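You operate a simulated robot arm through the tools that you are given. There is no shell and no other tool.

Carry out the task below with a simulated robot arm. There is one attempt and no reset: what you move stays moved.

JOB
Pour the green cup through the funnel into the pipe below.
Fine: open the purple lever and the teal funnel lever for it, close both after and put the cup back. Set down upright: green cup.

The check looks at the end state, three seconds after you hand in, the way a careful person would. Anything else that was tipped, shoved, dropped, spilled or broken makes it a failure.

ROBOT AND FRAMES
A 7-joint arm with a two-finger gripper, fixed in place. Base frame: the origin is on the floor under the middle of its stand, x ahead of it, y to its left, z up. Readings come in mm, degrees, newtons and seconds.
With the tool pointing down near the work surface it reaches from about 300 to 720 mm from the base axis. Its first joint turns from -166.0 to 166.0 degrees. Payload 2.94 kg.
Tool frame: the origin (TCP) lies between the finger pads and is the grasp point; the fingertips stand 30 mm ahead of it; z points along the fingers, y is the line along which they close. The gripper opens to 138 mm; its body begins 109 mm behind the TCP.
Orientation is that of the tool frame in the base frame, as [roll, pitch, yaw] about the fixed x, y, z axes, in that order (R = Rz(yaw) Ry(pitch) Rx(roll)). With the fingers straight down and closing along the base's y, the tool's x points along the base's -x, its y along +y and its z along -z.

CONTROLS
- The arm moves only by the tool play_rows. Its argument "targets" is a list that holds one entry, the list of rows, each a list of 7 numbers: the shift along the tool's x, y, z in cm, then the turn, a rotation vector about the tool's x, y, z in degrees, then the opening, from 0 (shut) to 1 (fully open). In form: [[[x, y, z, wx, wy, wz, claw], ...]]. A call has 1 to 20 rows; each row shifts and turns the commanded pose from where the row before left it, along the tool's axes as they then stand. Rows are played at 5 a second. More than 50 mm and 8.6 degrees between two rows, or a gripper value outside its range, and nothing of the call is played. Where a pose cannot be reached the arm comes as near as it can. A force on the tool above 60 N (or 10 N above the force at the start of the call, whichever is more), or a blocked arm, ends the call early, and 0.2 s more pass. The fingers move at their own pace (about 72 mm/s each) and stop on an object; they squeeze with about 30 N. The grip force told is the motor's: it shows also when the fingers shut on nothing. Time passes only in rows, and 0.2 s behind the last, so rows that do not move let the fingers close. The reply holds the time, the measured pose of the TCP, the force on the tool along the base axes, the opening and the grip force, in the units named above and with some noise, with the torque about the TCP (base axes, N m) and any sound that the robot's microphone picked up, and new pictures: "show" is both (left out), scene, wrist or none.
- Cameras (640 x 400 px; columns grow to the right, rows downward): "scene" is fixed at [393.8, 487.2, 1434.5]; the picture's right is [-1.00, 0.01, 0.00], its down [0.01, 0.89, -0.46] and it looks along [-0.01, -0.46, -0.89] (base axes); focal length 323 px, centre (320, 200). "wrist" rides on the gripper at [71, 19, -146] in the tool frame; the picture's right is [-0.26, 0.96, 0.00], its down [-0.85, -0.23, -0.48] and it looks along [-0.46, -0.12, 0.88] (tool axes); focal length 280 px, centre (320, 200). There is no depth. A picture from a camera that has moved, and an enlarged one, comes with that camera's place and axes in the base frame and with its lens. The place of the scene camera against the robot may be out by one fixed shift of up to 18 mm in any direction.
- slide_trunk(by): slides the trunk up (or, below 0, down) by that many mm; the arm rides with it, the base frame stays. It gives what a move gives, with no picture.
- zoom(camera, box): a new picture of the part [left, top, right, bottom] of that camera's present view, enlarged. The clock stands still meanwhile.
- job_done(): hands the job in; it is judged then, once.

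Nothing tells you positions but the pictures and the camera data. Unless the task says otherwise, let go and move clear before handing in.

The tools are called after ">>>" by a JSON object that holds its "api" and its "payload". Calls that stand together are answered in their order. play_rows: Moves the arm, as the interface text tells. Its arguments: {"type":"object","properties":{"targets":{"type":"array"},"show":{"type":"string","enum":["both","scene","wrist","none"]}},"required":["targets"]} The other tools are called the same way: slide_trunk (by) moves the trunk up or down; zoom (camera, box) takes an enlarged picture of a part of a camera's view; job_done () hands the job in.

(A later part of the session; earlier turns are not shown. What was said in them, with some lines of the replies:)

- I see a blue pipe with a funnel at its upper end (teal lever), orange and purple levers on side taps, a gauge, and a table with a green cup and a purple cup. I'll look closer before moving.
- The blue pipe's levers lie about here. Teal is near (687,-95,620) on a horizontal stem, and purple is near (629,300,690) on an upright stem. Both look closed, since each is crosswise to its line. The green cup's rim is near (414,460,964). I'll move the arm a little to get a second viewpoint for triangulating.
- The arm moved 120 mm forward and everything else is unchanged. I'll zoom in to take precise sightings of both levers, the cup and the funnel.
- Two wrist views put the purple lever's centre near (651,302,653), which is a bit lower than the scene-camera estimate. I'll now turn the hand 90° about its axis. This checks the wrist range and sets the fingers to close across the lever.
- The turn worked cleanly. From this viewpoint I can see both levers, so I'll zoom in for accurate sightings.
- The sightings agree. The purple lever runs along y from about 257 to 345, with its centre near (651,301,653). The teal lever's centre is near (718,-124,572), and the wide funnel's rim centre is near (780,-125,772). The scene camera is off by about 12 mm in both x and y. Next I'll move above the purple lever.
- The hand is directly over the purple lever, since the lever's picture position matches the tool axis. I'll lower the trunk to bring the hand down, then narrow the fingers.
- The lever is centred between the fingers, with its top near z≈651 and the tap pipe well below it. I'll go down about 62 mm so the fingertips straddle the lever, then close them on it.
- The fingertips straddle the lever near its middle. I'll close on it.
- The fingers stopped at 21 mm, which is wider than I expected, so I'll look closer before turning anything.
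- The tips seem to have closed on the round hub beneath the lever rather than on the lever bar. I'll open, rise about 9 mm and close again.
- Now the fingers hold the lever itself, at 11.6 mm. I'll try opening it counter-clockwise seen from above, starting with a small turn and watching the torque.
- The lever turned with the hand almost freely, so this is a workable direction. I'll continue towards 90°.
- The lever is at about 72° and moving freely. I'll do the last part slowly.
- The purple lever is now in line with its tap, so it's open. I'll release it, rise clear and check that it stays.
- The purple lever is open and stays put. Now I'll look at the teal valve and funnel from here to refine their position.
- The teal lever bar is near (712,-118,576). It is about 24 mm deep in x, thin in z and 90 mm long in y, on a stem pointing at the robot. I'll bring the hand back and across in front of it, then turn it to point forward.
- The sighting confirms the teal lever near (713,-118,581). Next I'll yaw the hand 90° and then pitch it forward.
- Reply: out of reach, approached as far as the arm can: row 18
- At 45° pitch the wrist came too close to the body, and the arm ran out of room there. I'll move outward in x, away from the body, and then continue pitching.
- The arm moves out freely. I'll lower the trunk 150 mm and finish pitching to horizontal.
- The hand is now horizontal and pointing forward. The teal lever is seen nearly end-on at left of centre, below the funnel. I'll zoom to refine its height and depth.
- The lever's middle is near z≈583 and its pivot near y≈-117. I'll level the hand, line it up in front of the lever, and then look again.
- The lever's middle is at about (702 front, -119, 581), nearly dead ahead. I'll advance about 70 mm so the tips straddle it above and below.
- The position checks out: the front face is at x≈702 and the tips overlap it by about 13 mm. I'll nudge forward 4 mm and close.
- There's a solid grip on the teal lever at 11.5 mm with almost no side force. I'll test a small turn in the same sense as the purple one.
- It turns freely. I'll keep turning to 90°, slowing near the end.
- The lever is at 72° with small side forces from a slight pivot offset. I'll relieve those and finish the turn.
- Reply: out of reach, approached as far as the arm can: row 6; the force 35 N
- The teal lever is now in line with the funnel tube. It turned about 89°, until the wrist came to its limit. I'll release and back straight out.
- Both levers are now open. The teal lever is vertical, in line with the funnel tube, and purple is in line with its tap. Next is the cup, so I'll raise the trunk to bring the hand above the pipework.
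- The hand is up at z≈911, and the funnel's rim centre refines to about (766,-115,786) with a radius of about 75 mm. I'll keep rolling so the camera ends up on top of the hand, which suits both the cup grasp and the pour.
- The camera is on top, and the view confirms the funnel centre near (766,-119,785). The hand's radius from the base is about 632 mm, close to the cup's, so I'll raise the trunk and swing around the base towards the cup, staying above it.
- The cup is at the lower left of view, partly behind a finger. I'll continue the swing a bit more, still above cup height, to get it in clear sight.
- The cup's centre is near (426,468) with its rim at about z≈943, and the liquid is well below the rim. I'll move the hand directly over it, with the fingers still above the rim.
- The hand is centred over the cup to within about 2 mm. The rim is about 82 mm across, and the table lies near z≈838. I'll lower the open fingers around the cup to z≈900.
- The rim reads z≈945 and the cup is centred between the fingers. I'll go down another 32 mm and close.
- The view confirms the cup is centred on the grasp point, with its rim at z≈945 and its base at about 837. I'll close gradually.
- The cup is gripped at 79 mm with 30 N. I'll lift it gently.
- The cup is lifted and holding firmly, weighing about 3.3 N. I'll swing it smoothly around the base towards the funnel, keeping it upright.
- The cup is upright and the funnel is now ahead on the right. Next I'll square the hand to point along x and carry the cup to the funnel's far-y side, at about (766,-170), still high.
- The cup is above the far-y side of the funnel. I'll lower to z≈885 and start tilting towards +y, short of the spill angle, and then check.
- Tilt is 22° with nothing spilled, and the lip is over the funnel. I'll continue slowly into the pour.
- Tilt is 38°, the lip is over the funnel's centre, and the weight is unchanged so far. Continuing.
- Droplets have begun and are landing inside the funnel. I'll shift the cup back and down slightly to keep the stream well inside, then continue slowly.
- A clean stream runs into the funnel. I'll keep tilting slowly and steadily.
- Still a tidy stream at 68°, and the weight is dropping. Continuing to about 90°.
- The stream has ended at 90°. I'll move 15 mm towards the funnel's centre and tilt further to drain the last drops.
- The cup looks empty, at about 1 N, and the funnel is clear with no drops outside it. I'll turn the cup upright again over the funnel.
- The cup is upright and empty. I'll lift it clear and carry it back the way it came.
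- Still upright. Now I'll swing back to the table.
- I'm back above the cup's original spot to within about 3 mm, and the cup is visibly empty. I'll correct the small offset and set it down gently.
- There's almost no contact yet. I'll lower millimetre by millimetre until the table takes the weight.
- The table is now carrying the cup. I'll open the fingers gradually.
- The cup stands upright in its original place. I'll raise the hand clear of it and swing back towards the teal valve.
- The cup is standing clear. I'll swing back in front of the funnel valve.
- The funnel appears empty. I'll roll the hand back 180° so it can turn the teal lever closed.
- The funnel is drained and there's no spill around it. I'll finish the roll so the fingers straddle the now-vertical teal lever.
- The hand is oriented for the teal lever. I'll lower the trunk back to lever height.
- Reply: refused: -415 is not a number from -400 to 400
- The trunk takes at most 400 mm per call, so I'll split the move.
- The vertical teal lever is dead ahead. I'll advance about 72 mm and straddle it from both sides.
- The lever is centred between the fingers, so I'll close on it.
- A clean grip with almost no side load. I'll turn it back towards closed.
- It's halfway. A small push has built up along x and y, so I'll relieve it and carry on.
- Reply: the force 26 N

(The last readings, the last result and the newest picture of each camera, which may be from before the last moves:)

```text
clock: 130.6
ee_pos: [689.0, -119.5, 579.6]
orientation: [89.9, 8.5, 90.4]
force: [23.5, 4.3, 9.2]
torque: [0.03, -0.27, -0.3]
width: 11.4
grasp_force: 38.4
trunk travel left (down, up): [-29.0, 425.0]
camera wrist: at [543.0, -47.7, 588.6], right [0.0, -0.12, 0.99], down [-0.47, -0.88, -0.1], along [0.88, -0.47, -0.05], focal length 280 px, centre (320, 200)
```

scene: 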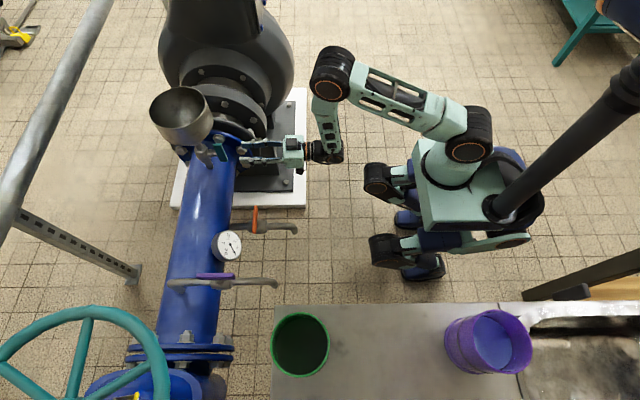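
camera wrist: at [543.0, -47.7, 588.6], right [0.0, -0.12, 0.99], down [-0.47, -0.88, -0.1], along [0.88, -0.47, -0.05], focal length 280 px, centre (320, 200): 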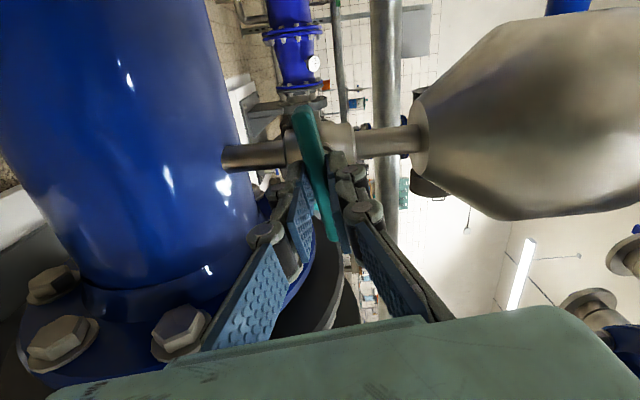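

Nearly closed, with about 8.5° left. I'll relieve the pull and finish slowly.

>>> {"api": "play_rows", "payload": {"targets": [[[0, 0.1, 0.08, 0, 0, 0, 0], [0, 0, 0, 0, 0, 3, 0], [0, 0, 0, 0, 0, 3, 0], [0, 0, 0, 0, 0, 2.5, 0], [0, 0, 0, 0, 0, 0, 0]]], "show": "wrist"}}

```text
clock: 131.8
ee_pos: [688.8, -119.4, 579.6]
orientation: [90.0, -0.2, 90.3]
force: [9.8, 1.0, 12.0]
torque: [-0.04, -0.26, 0.93]
width: 11.3
grasp_force: 39.2
trunk travel left (down, up): [-29.0, 425.0]
camera wrist: at [543.1, -49.6, 599.7], right [0.0, -0.26, 0.96], down [-0.47, -0.85, -0.23], along [0.88, -0.45, -0.13], focal length 280 px, centre (320, 200)
```

wrist: 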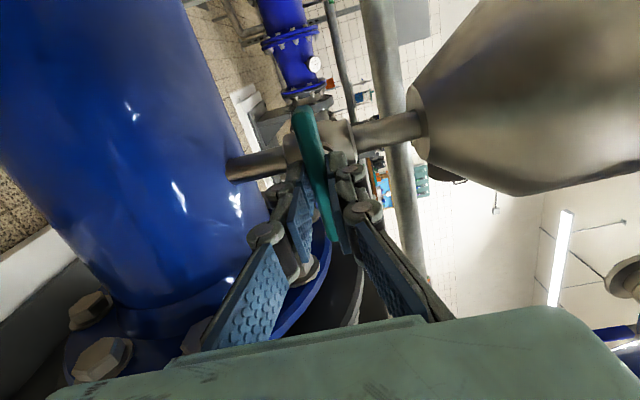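

It's back at the original angle. I'll press 1.5° further to see whether a closed stop is there.

>>> {"api": "play_rows", "payload": {"targets": [[[0, 0.05, 0, 0, 0, 1.5, 0], [0, 0, 0, 0, 0, 0, 0]]], "show": "none"}}

```text
clock: 132.4
ee_pos: [688.0, -117.8, 580.5]
orientation: [90.1, -1.5, 90.3]
force: [3.8, 1.5, 10.4]
torque: [-0.95, -0.24, 0.09]
width: 12.0
grasp_force: 39.0
trunk travel left (down, up): [-29.0, 425.0]
```

Torque rose to about 1 N·m, so the lever is against its closed stop. I'll release and back out.

>>> {"api": "play_rows", "payload": {"targets": [[[0, 0, 0, 0, 0, 0, 0.35], [0, 0, 0, 0, 0, 0, 0.35], [0, 0, 0, 0, 0, 0, 0.35], [0, 0, -2, 0, 0, 0, 0.35], [0, 0, -2.5, 0, 0, 0, 0.35], [0, 0, -2.5, 0, 0, 0, 0.35], [0, 0, 0, 0, 0, 0, 0.35]]], "show": "both"}}

>>> {"api": "zoom", "payload": {"camera": "wrist", "box": [200, 80, 420, 300]}}

>>> {"api": "zoom", "payload": {"camera": "scene", "box": [130, 70, 310, 200]}}

```text
clock: 134.0
ee_pos: [617.9, -119.8, 578.4]
orientation: [90.2, -1.5, 90.3]
force: [1.0, 0.2, 0.0]
torque: [0.02, 0.01, 0.01]
width: 48.5
grasp_force: 0.1
trunk travel left (down, up): [-29.0, 425.0]
camera wrist: at [472.6, -49.6, 601.2], right [0.0, -0.29, 0.96], down [-0.47, -0.84, -0.25], along [0.88, -0.45, -0.14], focal length 280 px, centre (320, 200)
```

scene: 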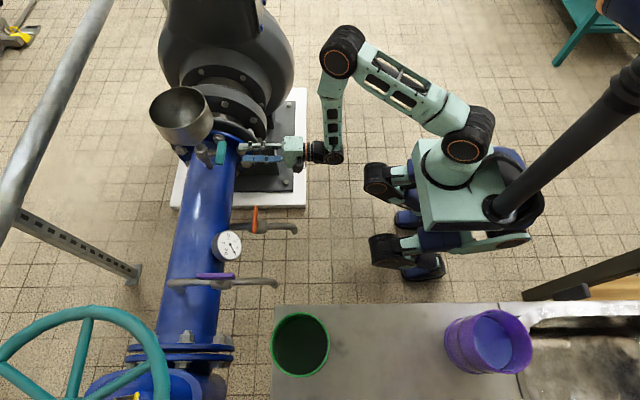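
wrist: 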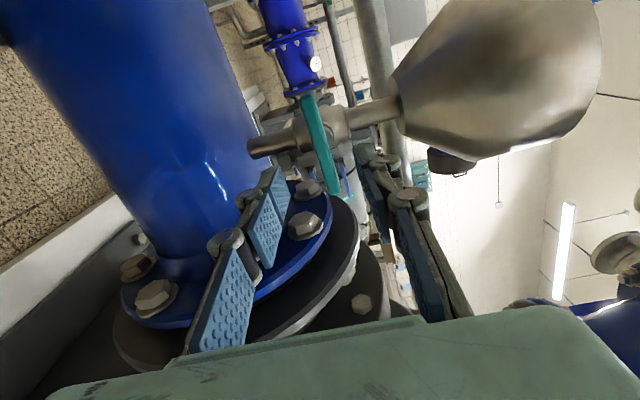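

```text
1.82 times, centred on (310, 190) of wrist
camera zoom: at [472.6, -49.6, 601.2], right [0.0, -0.29, 0.96], down [-0.47, -0.84, -0.25], along [0.88, -0.45, -0.14], focal length 510 px, centre (338, 218)
```

zoom: 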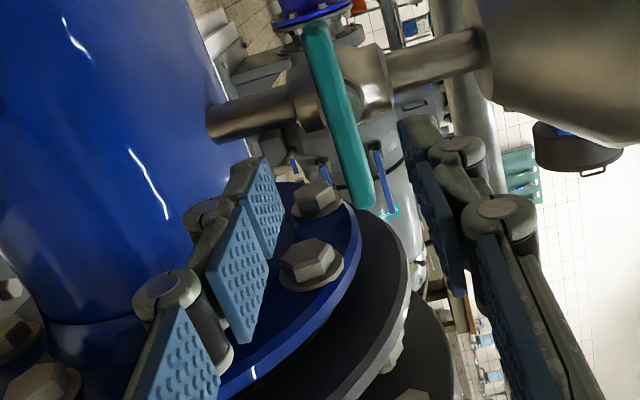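

```text
3.08 times, centred on (220, 135) of scene
camera zoom: at [393.8, 487.2, 1434.5], right [-1.0, 0.01, 0.0], down [0.01, 0.89, -0.46], along [-0.01, -0.46, -0.89], focal length 994 px, centre (628, 400)
```

zoom: 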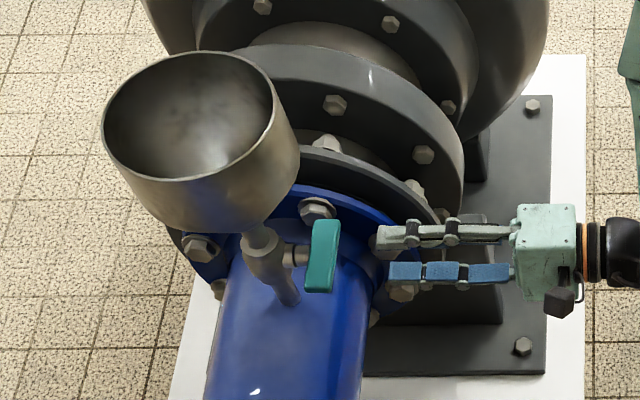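

The teal lever is closed, crosswise again as at the start. Next is the purple lever: I'll raise the trunk, back off a little and pitch the hand down.

>>> {"api": "slide_trunk", "payload": {"by": 270}}

>>> {"api": "play_rows", "payload": {"targets": [[[0, 0, -1.5, 0, 0, 1.5, 0.35], [0, 0, -2, 0, 0, 0, 0.35], [0, 0, 0, 7.5, 0, 0, 0.35], [0, 0, 0, 7.5, 0, 0, 0.35], [0, 0, 0, 7.5, 0, 0, 0.35], [0, 0, 0, 7.5, 0, 0, 0.35], [0, 0, 0, 7.5, 0, 0, 0.35], [0, 0, 0, 7.5, 0, 0, 0.35], [0, 0, 0, 7.5, 0, 0, 0.35], [0, 0, 0, 7.5, 0, 0, 0.35], [0, 0, 0, 7.5, 0, 0, 0.35], [0, 0, 0, 7.5, 0, 0, 0.35], [0, 0, 0, 7.5, 0, 0, 0.35], [0, 0, 0, 7.5, 0, 0, 0.35], [0, 0, 0, 0, 0, 0, 0.35]]], "show": "both"}}

```text
clock: 136.7
ee_pos: [619.3, -119.2, 849.7]
orientation: [90.1, -1.5, 90.3]
force: [-0.3, -0.4, -1.2]
torque: [0.01, 0.01, -0.02]
width: 48.3
grasp_force: 0.1
trunk travel left (down, up): [-299.0, 155.0]
```

```text
clock: 139.9
ee_pos: [588.6, -113.1, 848.9]
orientation: [174.6, -4.4, 91.1]
force: [-0.3, -0.3, -0.3]
torque: [0.03, -0.01, 0.02]
width: 48.1
grasp_force: 0.0
out of reach, approached as far as the arm can: row 11
trunk travel left (down, up): [-299.0, 155.0]
camera wrist: at [593.7, -53.8, 1001.0], right [0.97, -0.25, 0.07], down [-0.26, -0.89, 0.39], along [-0.03, -0.39, -0.92], focal length 280 px, centre (320, 200)
```

scene: 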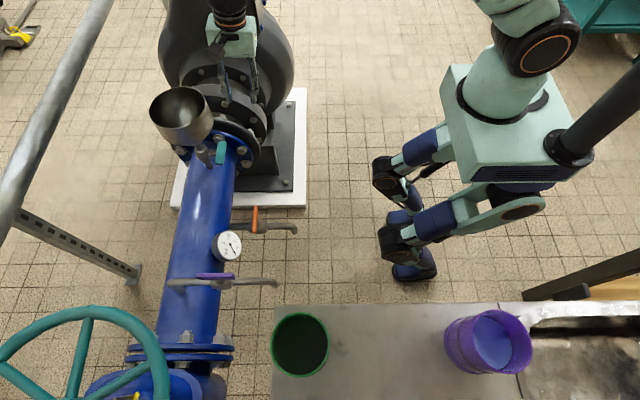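
wrist: 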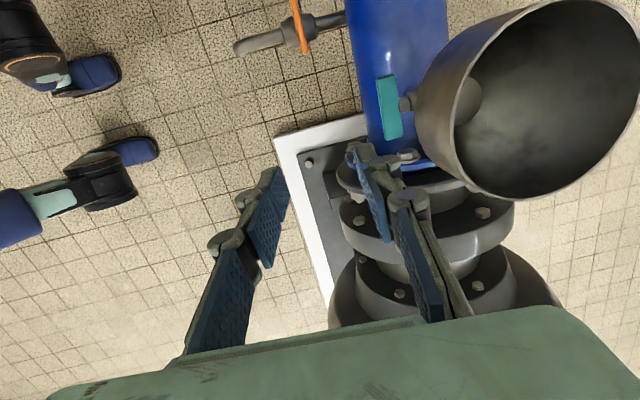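

The hand is nearly vertical, off by about 5° because a joint is near a limit, and the funnel is clean and empty. I'll yaw back 90° and move over towards the purple lever, then correct the tilt.

>>> {"api": "play_rows", "payload": {"targets": [[[0, 0, 0, 0, 0, -7.5, 0.35], [0, 0, 0, 0, 0, -7.5, 0.35], [0, 0, 0, 0, 0, -7.5, 0.35], [0, 0, 0, 0, 0, -7.5, 0.35], [0, 0, 0, 0, 0, -7.5, 0.35], [0, 0, 0, 0, 0, -7.5, 0.35], [0, 0, 0, 0, 0, -7.5, 0.35], [0, 0, 0, 0, 0, -7.5, 0.35], [0, 0, 0, 0, 0, -7.5, 0.35], [0, 0, 0, 0, 0, -7.5, 0.35], [0, 0, 0, 0, 0, -7.5, 0.35], [0, 0, 0, 0, 0, -7.5, 0.35], [0, 0, 0, 0, 0, 0, 0.35]]], "show": "both"}}

```text
clock: 142.7
ee_pos: [589.0, -112.5, 849.9]
orientation: [175.5, 5.5, -179.1]
force: [-0.5, 0.3, 0.0]
torque: [-0.03, -0.02, -0.02]
width: 48.2
grasp_force: 0.0
trunk travel left (down, up): [-299.0, 155.0]
camera wrist: at [505.1, -106.1, 988.8], right [0.24, 0.97, 0.1], down [0.81, -0.25, 0.54], along [0.54, -0.05, -0.84], focal length 280 px, centre (320, 200)
```

scene: 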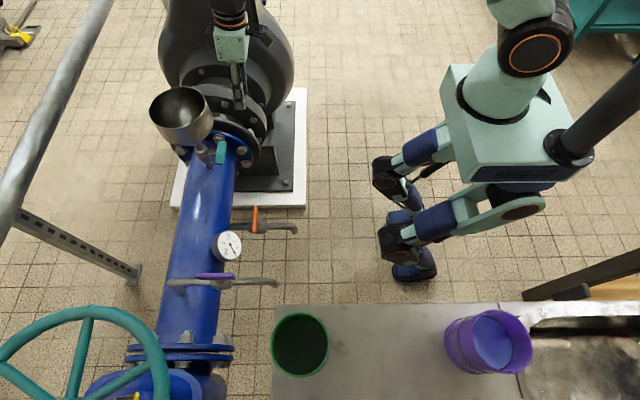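
wrist: 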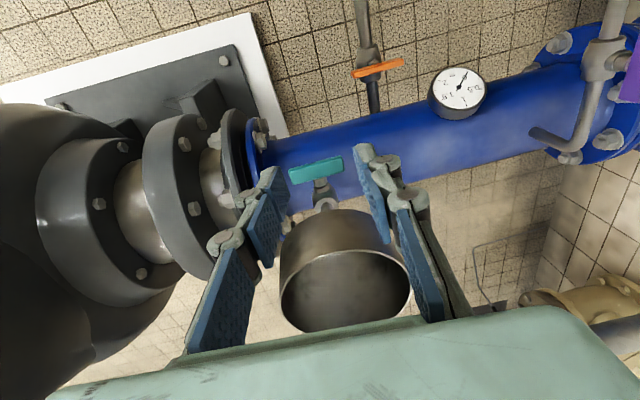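

I'll straighten the hand, about 7° of correction, and move over the purple lever.

>>> {"api": "play_rows", "payload": {"targets": [[[0, 2, 0, 2.3, 2.7, 0.55, 0.35], [0, 2.5, 0, 2.23, 2.74, 0.56, 0.35], [-0.6, 4.1, 0, 0, 0, 0, 0.35], [-0.6, 4.1, 0, 0, 0, 0, 0.35], [-0.6, 4.1, 0, 0, 0, 0, 0.35], [-0.6, 4.1, 0, 0, 0, 0, 0.35], [-0.7, 4.1, 0, 0, 0, 0, 0.35], [-0.7, 4.1, 0, 0, 0, 0, 0.35], [-0.7, 4.1, 0, 0, 0, 0, 0.35], [-0.7, 4.1, 0, 0, 0, 0, 0.35], [-0.7, 3.5, 0, 0, 0, 0, 0.35], [0, 0, 0, 0, 0, 0, 0.35]]], "show": "both"}}

```text
clock: 145.3
ee_pos: [648.8, 297.2, 849.6]
orientation: [-180.0, 0.0, 180.0]
force: [0.8, -0.1, 0.0]
torque: [0.03, -0.01, -0.02]
width: 48.3
grasp_force: 0.0
trunk travel left (down, up): [-299.0, 155.0]
camera wrist: at [578.0, 316.4, 996.4], right [0.26, 0.96, 0.0], down [0.85, -0.23, 0.48], along [0.46, -0.13, -0.88], focal length 280 px, centre (320, 200)
```

scene: 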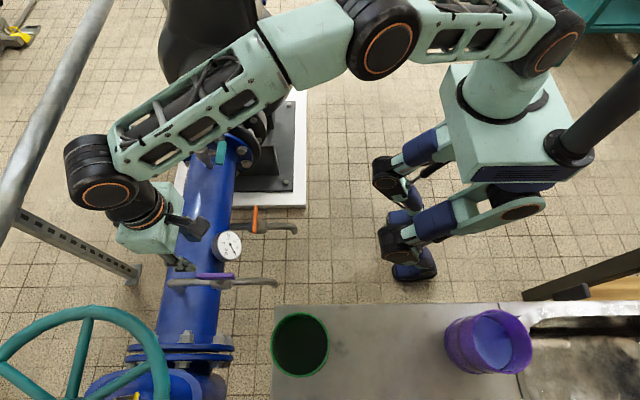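
wrist: 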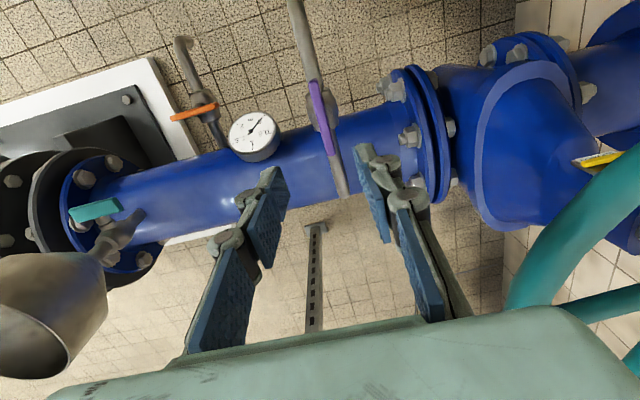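

Everything lines up: the hand is square and within 1–2 mm of the purple pivot. I'll lower the trunk and take a look before engaging.

>>> {"api": "slide_trunk", "payload": {"by": -119}}

>>> {"api": "play_rows", "payload": {"targets": [[[-0.05, 0.12, 0, 0, 0, 0, 0.35], [0, 0, 0, 0, 0, 0, 0.35]]], "show": "both"}}

```text
clock: 146.8
ee_pos: [648.1, 297.5, 731.6]
orientation: [-180.0, -0.1, 179.9]
force: [0.0, -0.9, 0.8]
torque: [-0.03, 0.0, 0.0]
width: 48.4
grasp_force: 0.1
trunk travel left (down, up): [-180.0, 274.0]
```

```text
clock: 147.4
ee_pos: [649.2, 298.4, 731.3]
orientation: [-179.9, 0.0, 179.9]
force: [-0.4, 0.1, -0.4]
torque: [0.01, -0.05, -0.02]
width: 48.1
grasp_force: 0.0
trunk travel left (down, up): [-180.0, 274.0]
camera wrist: at [578.6, 317.0, 877.6], right [0.26, 0.96, 0.0], down [0.85, -0.23, 0.48], along [0.46, -0.13, -0.88], focal length 280 px, centre (320, 200)
```

scene: 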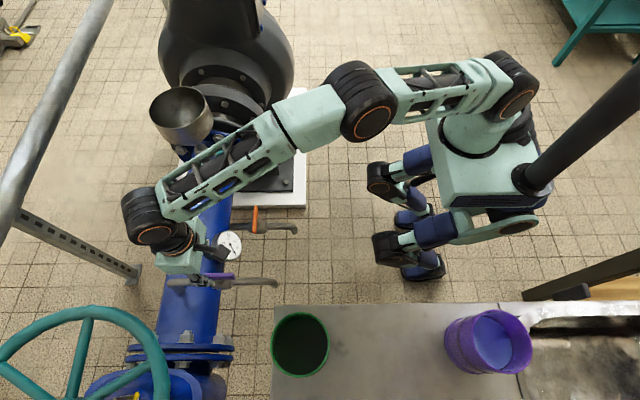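
wrist: 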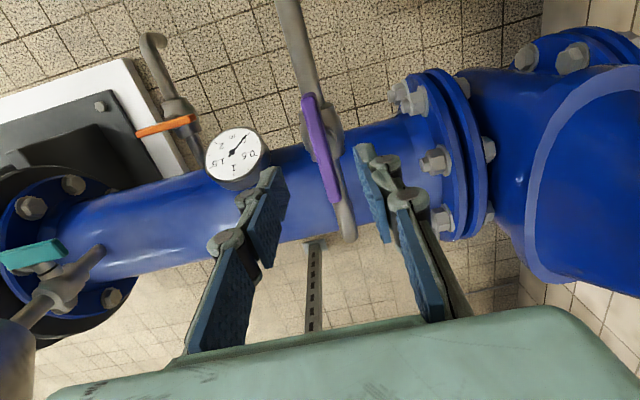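

The lever is centred between the fingers. I'll go down to the height that worked before and close.

>>> {"api": "play_rows", "payload": {"targets": [[[0, 0, 1.6, 0, 0, 0, 0.35], [0, 0, 1.6, 0, 0, 0, 0.35], [0, 0, 1.5, 0, 0, 0, 0.35], [0, 0, 1.0, 0, 0, 0, 0.35], [0, 0, 0, 0, 0, 0, 0.35], [0, 0, 0, 0, 0, 0, 0.15], [0, 0, 0, 0, 0, 0, 0], [0, 0, 0, 0, 0, 0, 0], [0, 0, 0, 0, 0, 0, 0]]], "show": "wrist"}}

```text
clock: 149.4
ee_pos: [648.8, 300.7, 675.0]
orientation: [-180.0, 0.1, -180.0]
force: [1.4, 12.2, -3.7]
torque: [0.35, -0.45, 0.0]
width: 11.6
grasp_force: 38.7
trunk travel left (down, up): [-180.0, 274.0]
camera wrist: at [578.6, 318.4, 820.0], right [0.26, 0.96, 0.0], down [0.85, -0.23, 0.48], along [0.46, -0.12, -0.88], focal length 280 px, centre (320, 200)
```

wrist: 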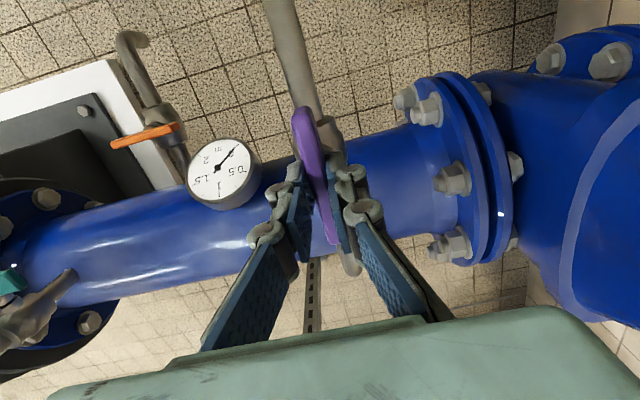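

A good grip at 11.6 mm. I'll ease 2 mm towards +y to centre on the pivot and turn the lever back clockwise.

>>> {"api": "play_rows", "payload": {"targets": [[[0, 0.2, 0, 0, 0, 0, 0], [0, 0, 0, 0, 0, 4, 0], [0, 0, 0, 0, 0, 6, 0], [0, 0, 0, 0, 0, 6, 0], [0, 0, 0, 0, 0, 6, 0], [0, 0, 0, 0, 0, 6, 0], [0, 0, 0, 0, 0, 6, 0], [0, 0, 0, 0, 0, 6, 0], [0, 0, 0, 0, 0, 0, 0]]], "show": "wrist"}}

```text
clock: 151.4
ee_pos: [649.4, 301.1, 674.0]
orientation: [-180.0, 0.0, 139.8]
force: [4.5, 12.4, -4.1]
torque: [0.44, 0.02, 0.02]
width: 12.0
grasp_force: 38.8
trunk travel left (down, up): [-180.0, 274.0]
camera wrist: at [607.9, 360.7, 820.0], right [0.82, 0.57, 0.0], down [0.5, -0.72, 0.48], along [0.27, -0.39, -0.88], focal length 280 px, centre (320, 200)
```

wrist: 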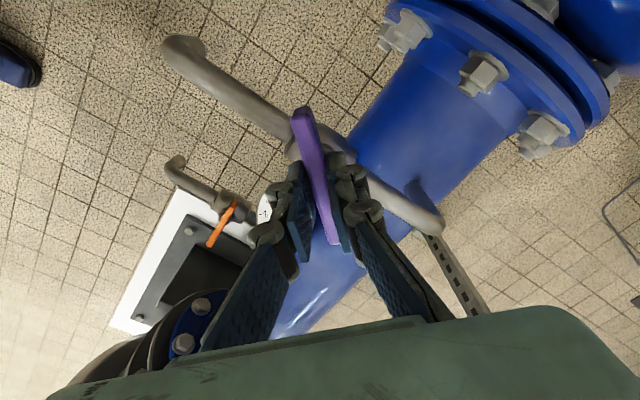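

It turns freely with only a light side force. I'll continue to the closed position.

>>> {"api": "play_rows", "payload": {"targets": [[[0.06, 0.08, 0, 0, 0, 0, 0], [0, 0, 0, 0, 0, 6, 0], [0, 0, 0, 0, 0, 6, 0], [0, 0, 0, 0, 0, 6, 0], [0, 0, 0, 0, 0, 6, 0], [0, 0, 0, 0, 0, 6, 0], [0, 0, 0, 0, 0, 6, 0], [0, 0, 0, 0, 0, 5, 0], [0, 0, 0, 0, 0, 4, 0], [0, 0, 0, 0, 0, 4, 0], [0, 0, 0, 0, 0, 0, 0]]], "show": "wrist"}}

```text
clock: 153.8
ee_pos: [650.6, 301.6, 674.6]
orientation: [179.8, 0.0, 90.7]
force: [13.0, 5.4, -2.7]
torque: [-0.83, -0.38, 0.03]
width: 11.6
grasp_force: 38.7
trunk travel left (down, up): [-180.0, 274.0]
camera wrist: at [668.5, 371.9, 820.0], right [0.97, -0.25, 0.0], down [-0.22, -0.85, 0.48], along [-0.12, -0.46, -0.88], focal length 280 px, centre (320, 200)
```

wrist: 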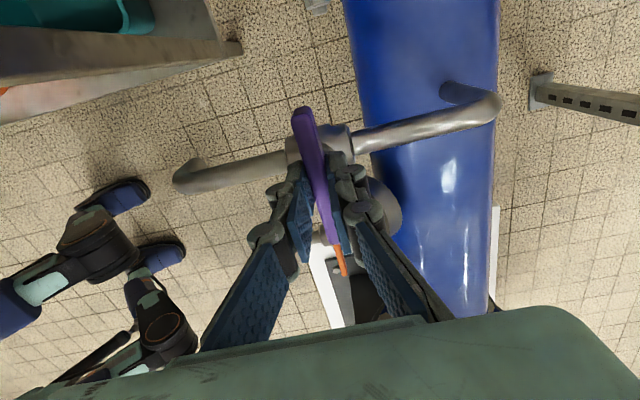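

It's back to about its original angle. I'll press 2° further to confirm the closed stop.

>>> {"api": "play_rows", "payload": {"targets": [[[0, 0.1, 0, 0, 0, 1, 0], [0, 0, 0, 0, 0, 1.2, 0], [0, 0, 0, 0, 0, 0, 0]]], "show": "none"}}

```text
clock: 154.6
ee_pos: [650.1, 299.9, 674.0]
orientation: [180.0, 0.0, 88.7]
force: [11.9, 4.0, -1.4]
torque: [0.05, -0.31, 0.93]
width: 12.1
grasp_force: 38.3
trunk travel left (down, up): [-180.0, 274.0]
```

Torque rose to about 0.9 N·m at the stop, so the purple lever is fully closed. I'll release it and lift straight up.

>>> {"api": "play_rows", "payload": {"targets": [[[0, 0, 0, 0, 0, 0, 0.35], [0, 0, 0, 0, 0, 0, 0.35], [0, 0, 0, 0, 0, 0, 0.35], [0, 0, -3, 0, 0, 0, 0.35], [0, 0, -4, 0, 0, 0, 0.35], [0, 0, -4, 0, 0, 0, 0.35], [0, 0, -4, 0, 0, 0, 0.35], [0, 0, 0, 0, 0, 0, 0.35]]], "show": "both"}}

>>> {"api": "zoom", "payload": {"camera": "wrist", "box": [220, 20, 460, 200]}}

>>> {"api": "zoom", "payload": {"camera": "scene", "box": [240, 280, 560, 400]}}

```text
clock: 156.4
ee_pos: [649.5, 300.1, 824.7]
orientation: [180.0, 0.0, 88.8]
force: [0.3, 0.1, 0.3]
torque: [-0.02, -0.01, -0.01]
width: 48.4
grasp_force: 0.1
trunk travel left (down, up): [-180.0, 274.0]
camera wrist: at [670.8, 369.9, 971.2], right [0.96, -0.28, 0.0], down [-0.25, -0.84, 0.48], along [-0.14, -0.46, -0.88], focal length 280 px, centre (320, 200)
```

scene: 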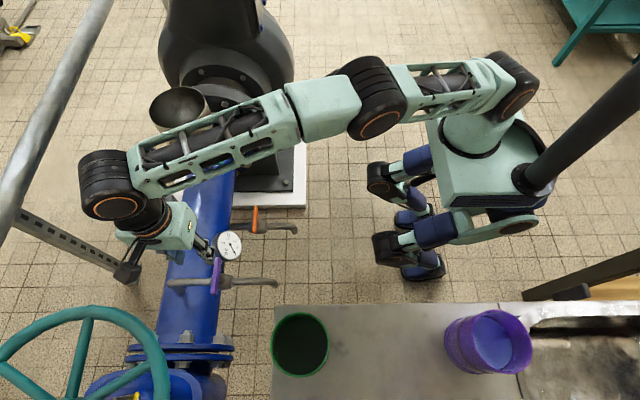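
wrist: 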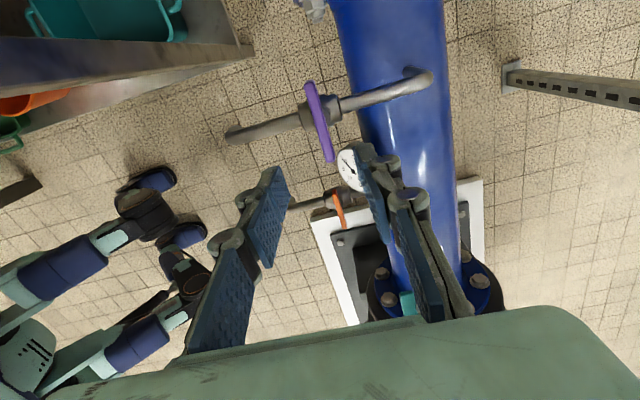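

```text
2.22 times, centred on (340, 110) of wrist
camera zoom: at [670.8, 369.9, 971.2], right [0.96, -0.28, 0.0], down [-0.25, -0.84, 0.48], along [-0.14, -0.46, -0.88], focal length 623 px, centre (276, 400)
```

zoom: 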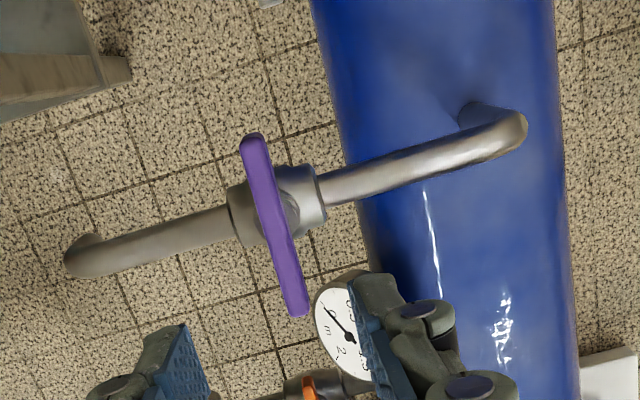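

```text
2.00 times, centred on (400, 340) of scene
camera zoom: at [393.8, 487.2, 1434.5], right [-1.0, 0.01, 0.0], down [0.01, 0.89, -0.46], along [-0.01, -0.46, -0.89], focal length 646 px, centre (160, -80)
```

zoom: 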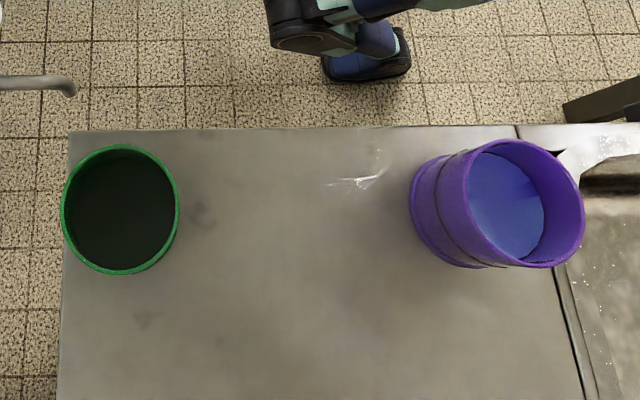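

Purple is closed and the green cup is upright, empty and in place. I'll pull the arm back clear of the pipework and do a final check of everything.

>>> {"api": "play_rows", "payload": {"targets": [[[0, -1, -3, 0, 0, 0, 0.5], [0, -3, -3, 0, 0, 0, 0.5], [-0.5, -4, -2, 0, 0, 0, 0.5], [-0.5, -4, -2, 0, 0, 0, 0.5], [-1, -4, -1, 0, 0, 0, 0.5], [-1, -3, 0, 0, 0, 0, 0.5], [-1, -2, 0, 0, 0, 0, 0.5], [0, 0, 0, 0, 0, 0, 0.5]]], "show": "both"}}

>>> {"api": "zoom", "payload": {"camera": "scene", "box": [120, 70, 320, 195]}}

>>> {"api": "zoom", "payload": {"camera": "scene", "box": [130, 190, 340, 320]}}

```text
clock: 158.2
ee_pos: [439.3, 268.6, 934.9]
orientation: [-179.9, 0.0, 88.7]
force: [-0.2, 0.3, 0.0]
torque: [-0.02, 0.03, 0.01]
width: 69.1
grasp_force: 0.1
trunk travel left (down, up): [-180.0, 274.0]
camera wrist: at [460.6, 337.5, 1080.7], right [0.96, -0.28, 0.0], down [-0.25, -0.84, 0.48], along [-0.13, -0.46, -0.88], focal length 280 px, centre (320, 200)
```

scene: 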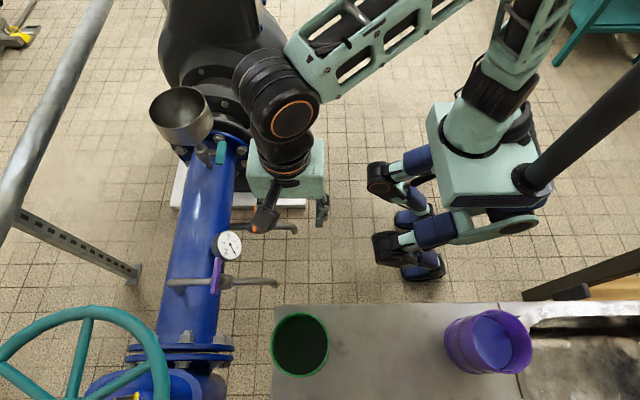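
wrist: 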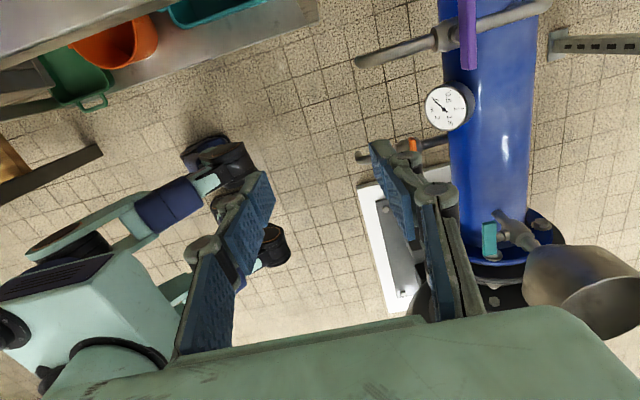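

```text
3.20 times, centred on (220, 132) of scene
camera zoom: at [393.8, 487.2, 1434.5], right [-1.0, 0.01, 0.0], down [0.01, 0.89, -0.46], along [-0.01, -0.46, -0.89], focal length 1033 px, centre (640, 416)
```

zoom: 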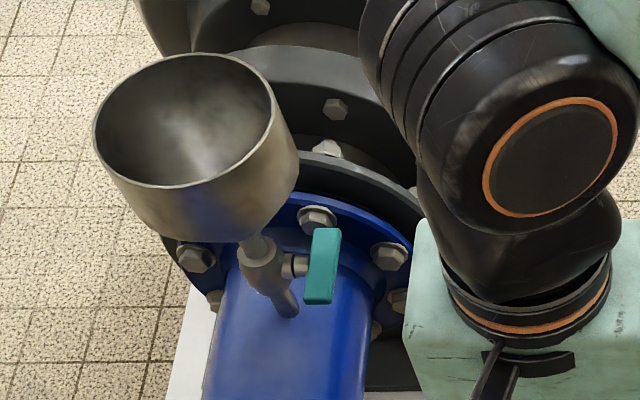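

```text
3.05 times, centred on (235, 255) of scene
camera zoom: at [393.8, 487.2, 1434.5], right [-1.0, 0.01, 0.0], down [0.01, 0.89, -0.46], along [-0.01, -0.46, -0.89], focal length 984 px, centre (579, 32)
```

zoom: 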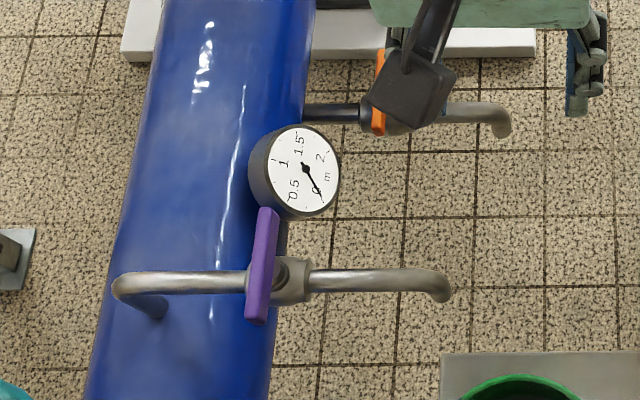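

Both levers sit exactly as they did at the start, closed. The funnel is empty, no spill shows in the pictures, the orange lever and purple cup are untouched, the green cup stands upright in its place, and the arm is clear. I'm handing in the job.

>>> {"api": "job_done", "payload": {}}

```text
The job is handed in.
```

I poured the green cup through the funnel into the pipe and handed the job in; no verdict has come back yet.

- **Levers:** I opened the purple and teal levers before the pour and closed both afterwards. Each one came up against its closed stop and matches its starting position in the pictures.
- **Pour:** The cup emptied in a steady stream into the funnel. The funnel had drained before I closed the levers, and I saw no liquid outside it.
- **Green cup:** It is upright and empty, within a few millimetres of where it started.
- **Everything else:** The orange lever and the purple cup were not touched. The gripper is empty and the arm is clear of the pipework.
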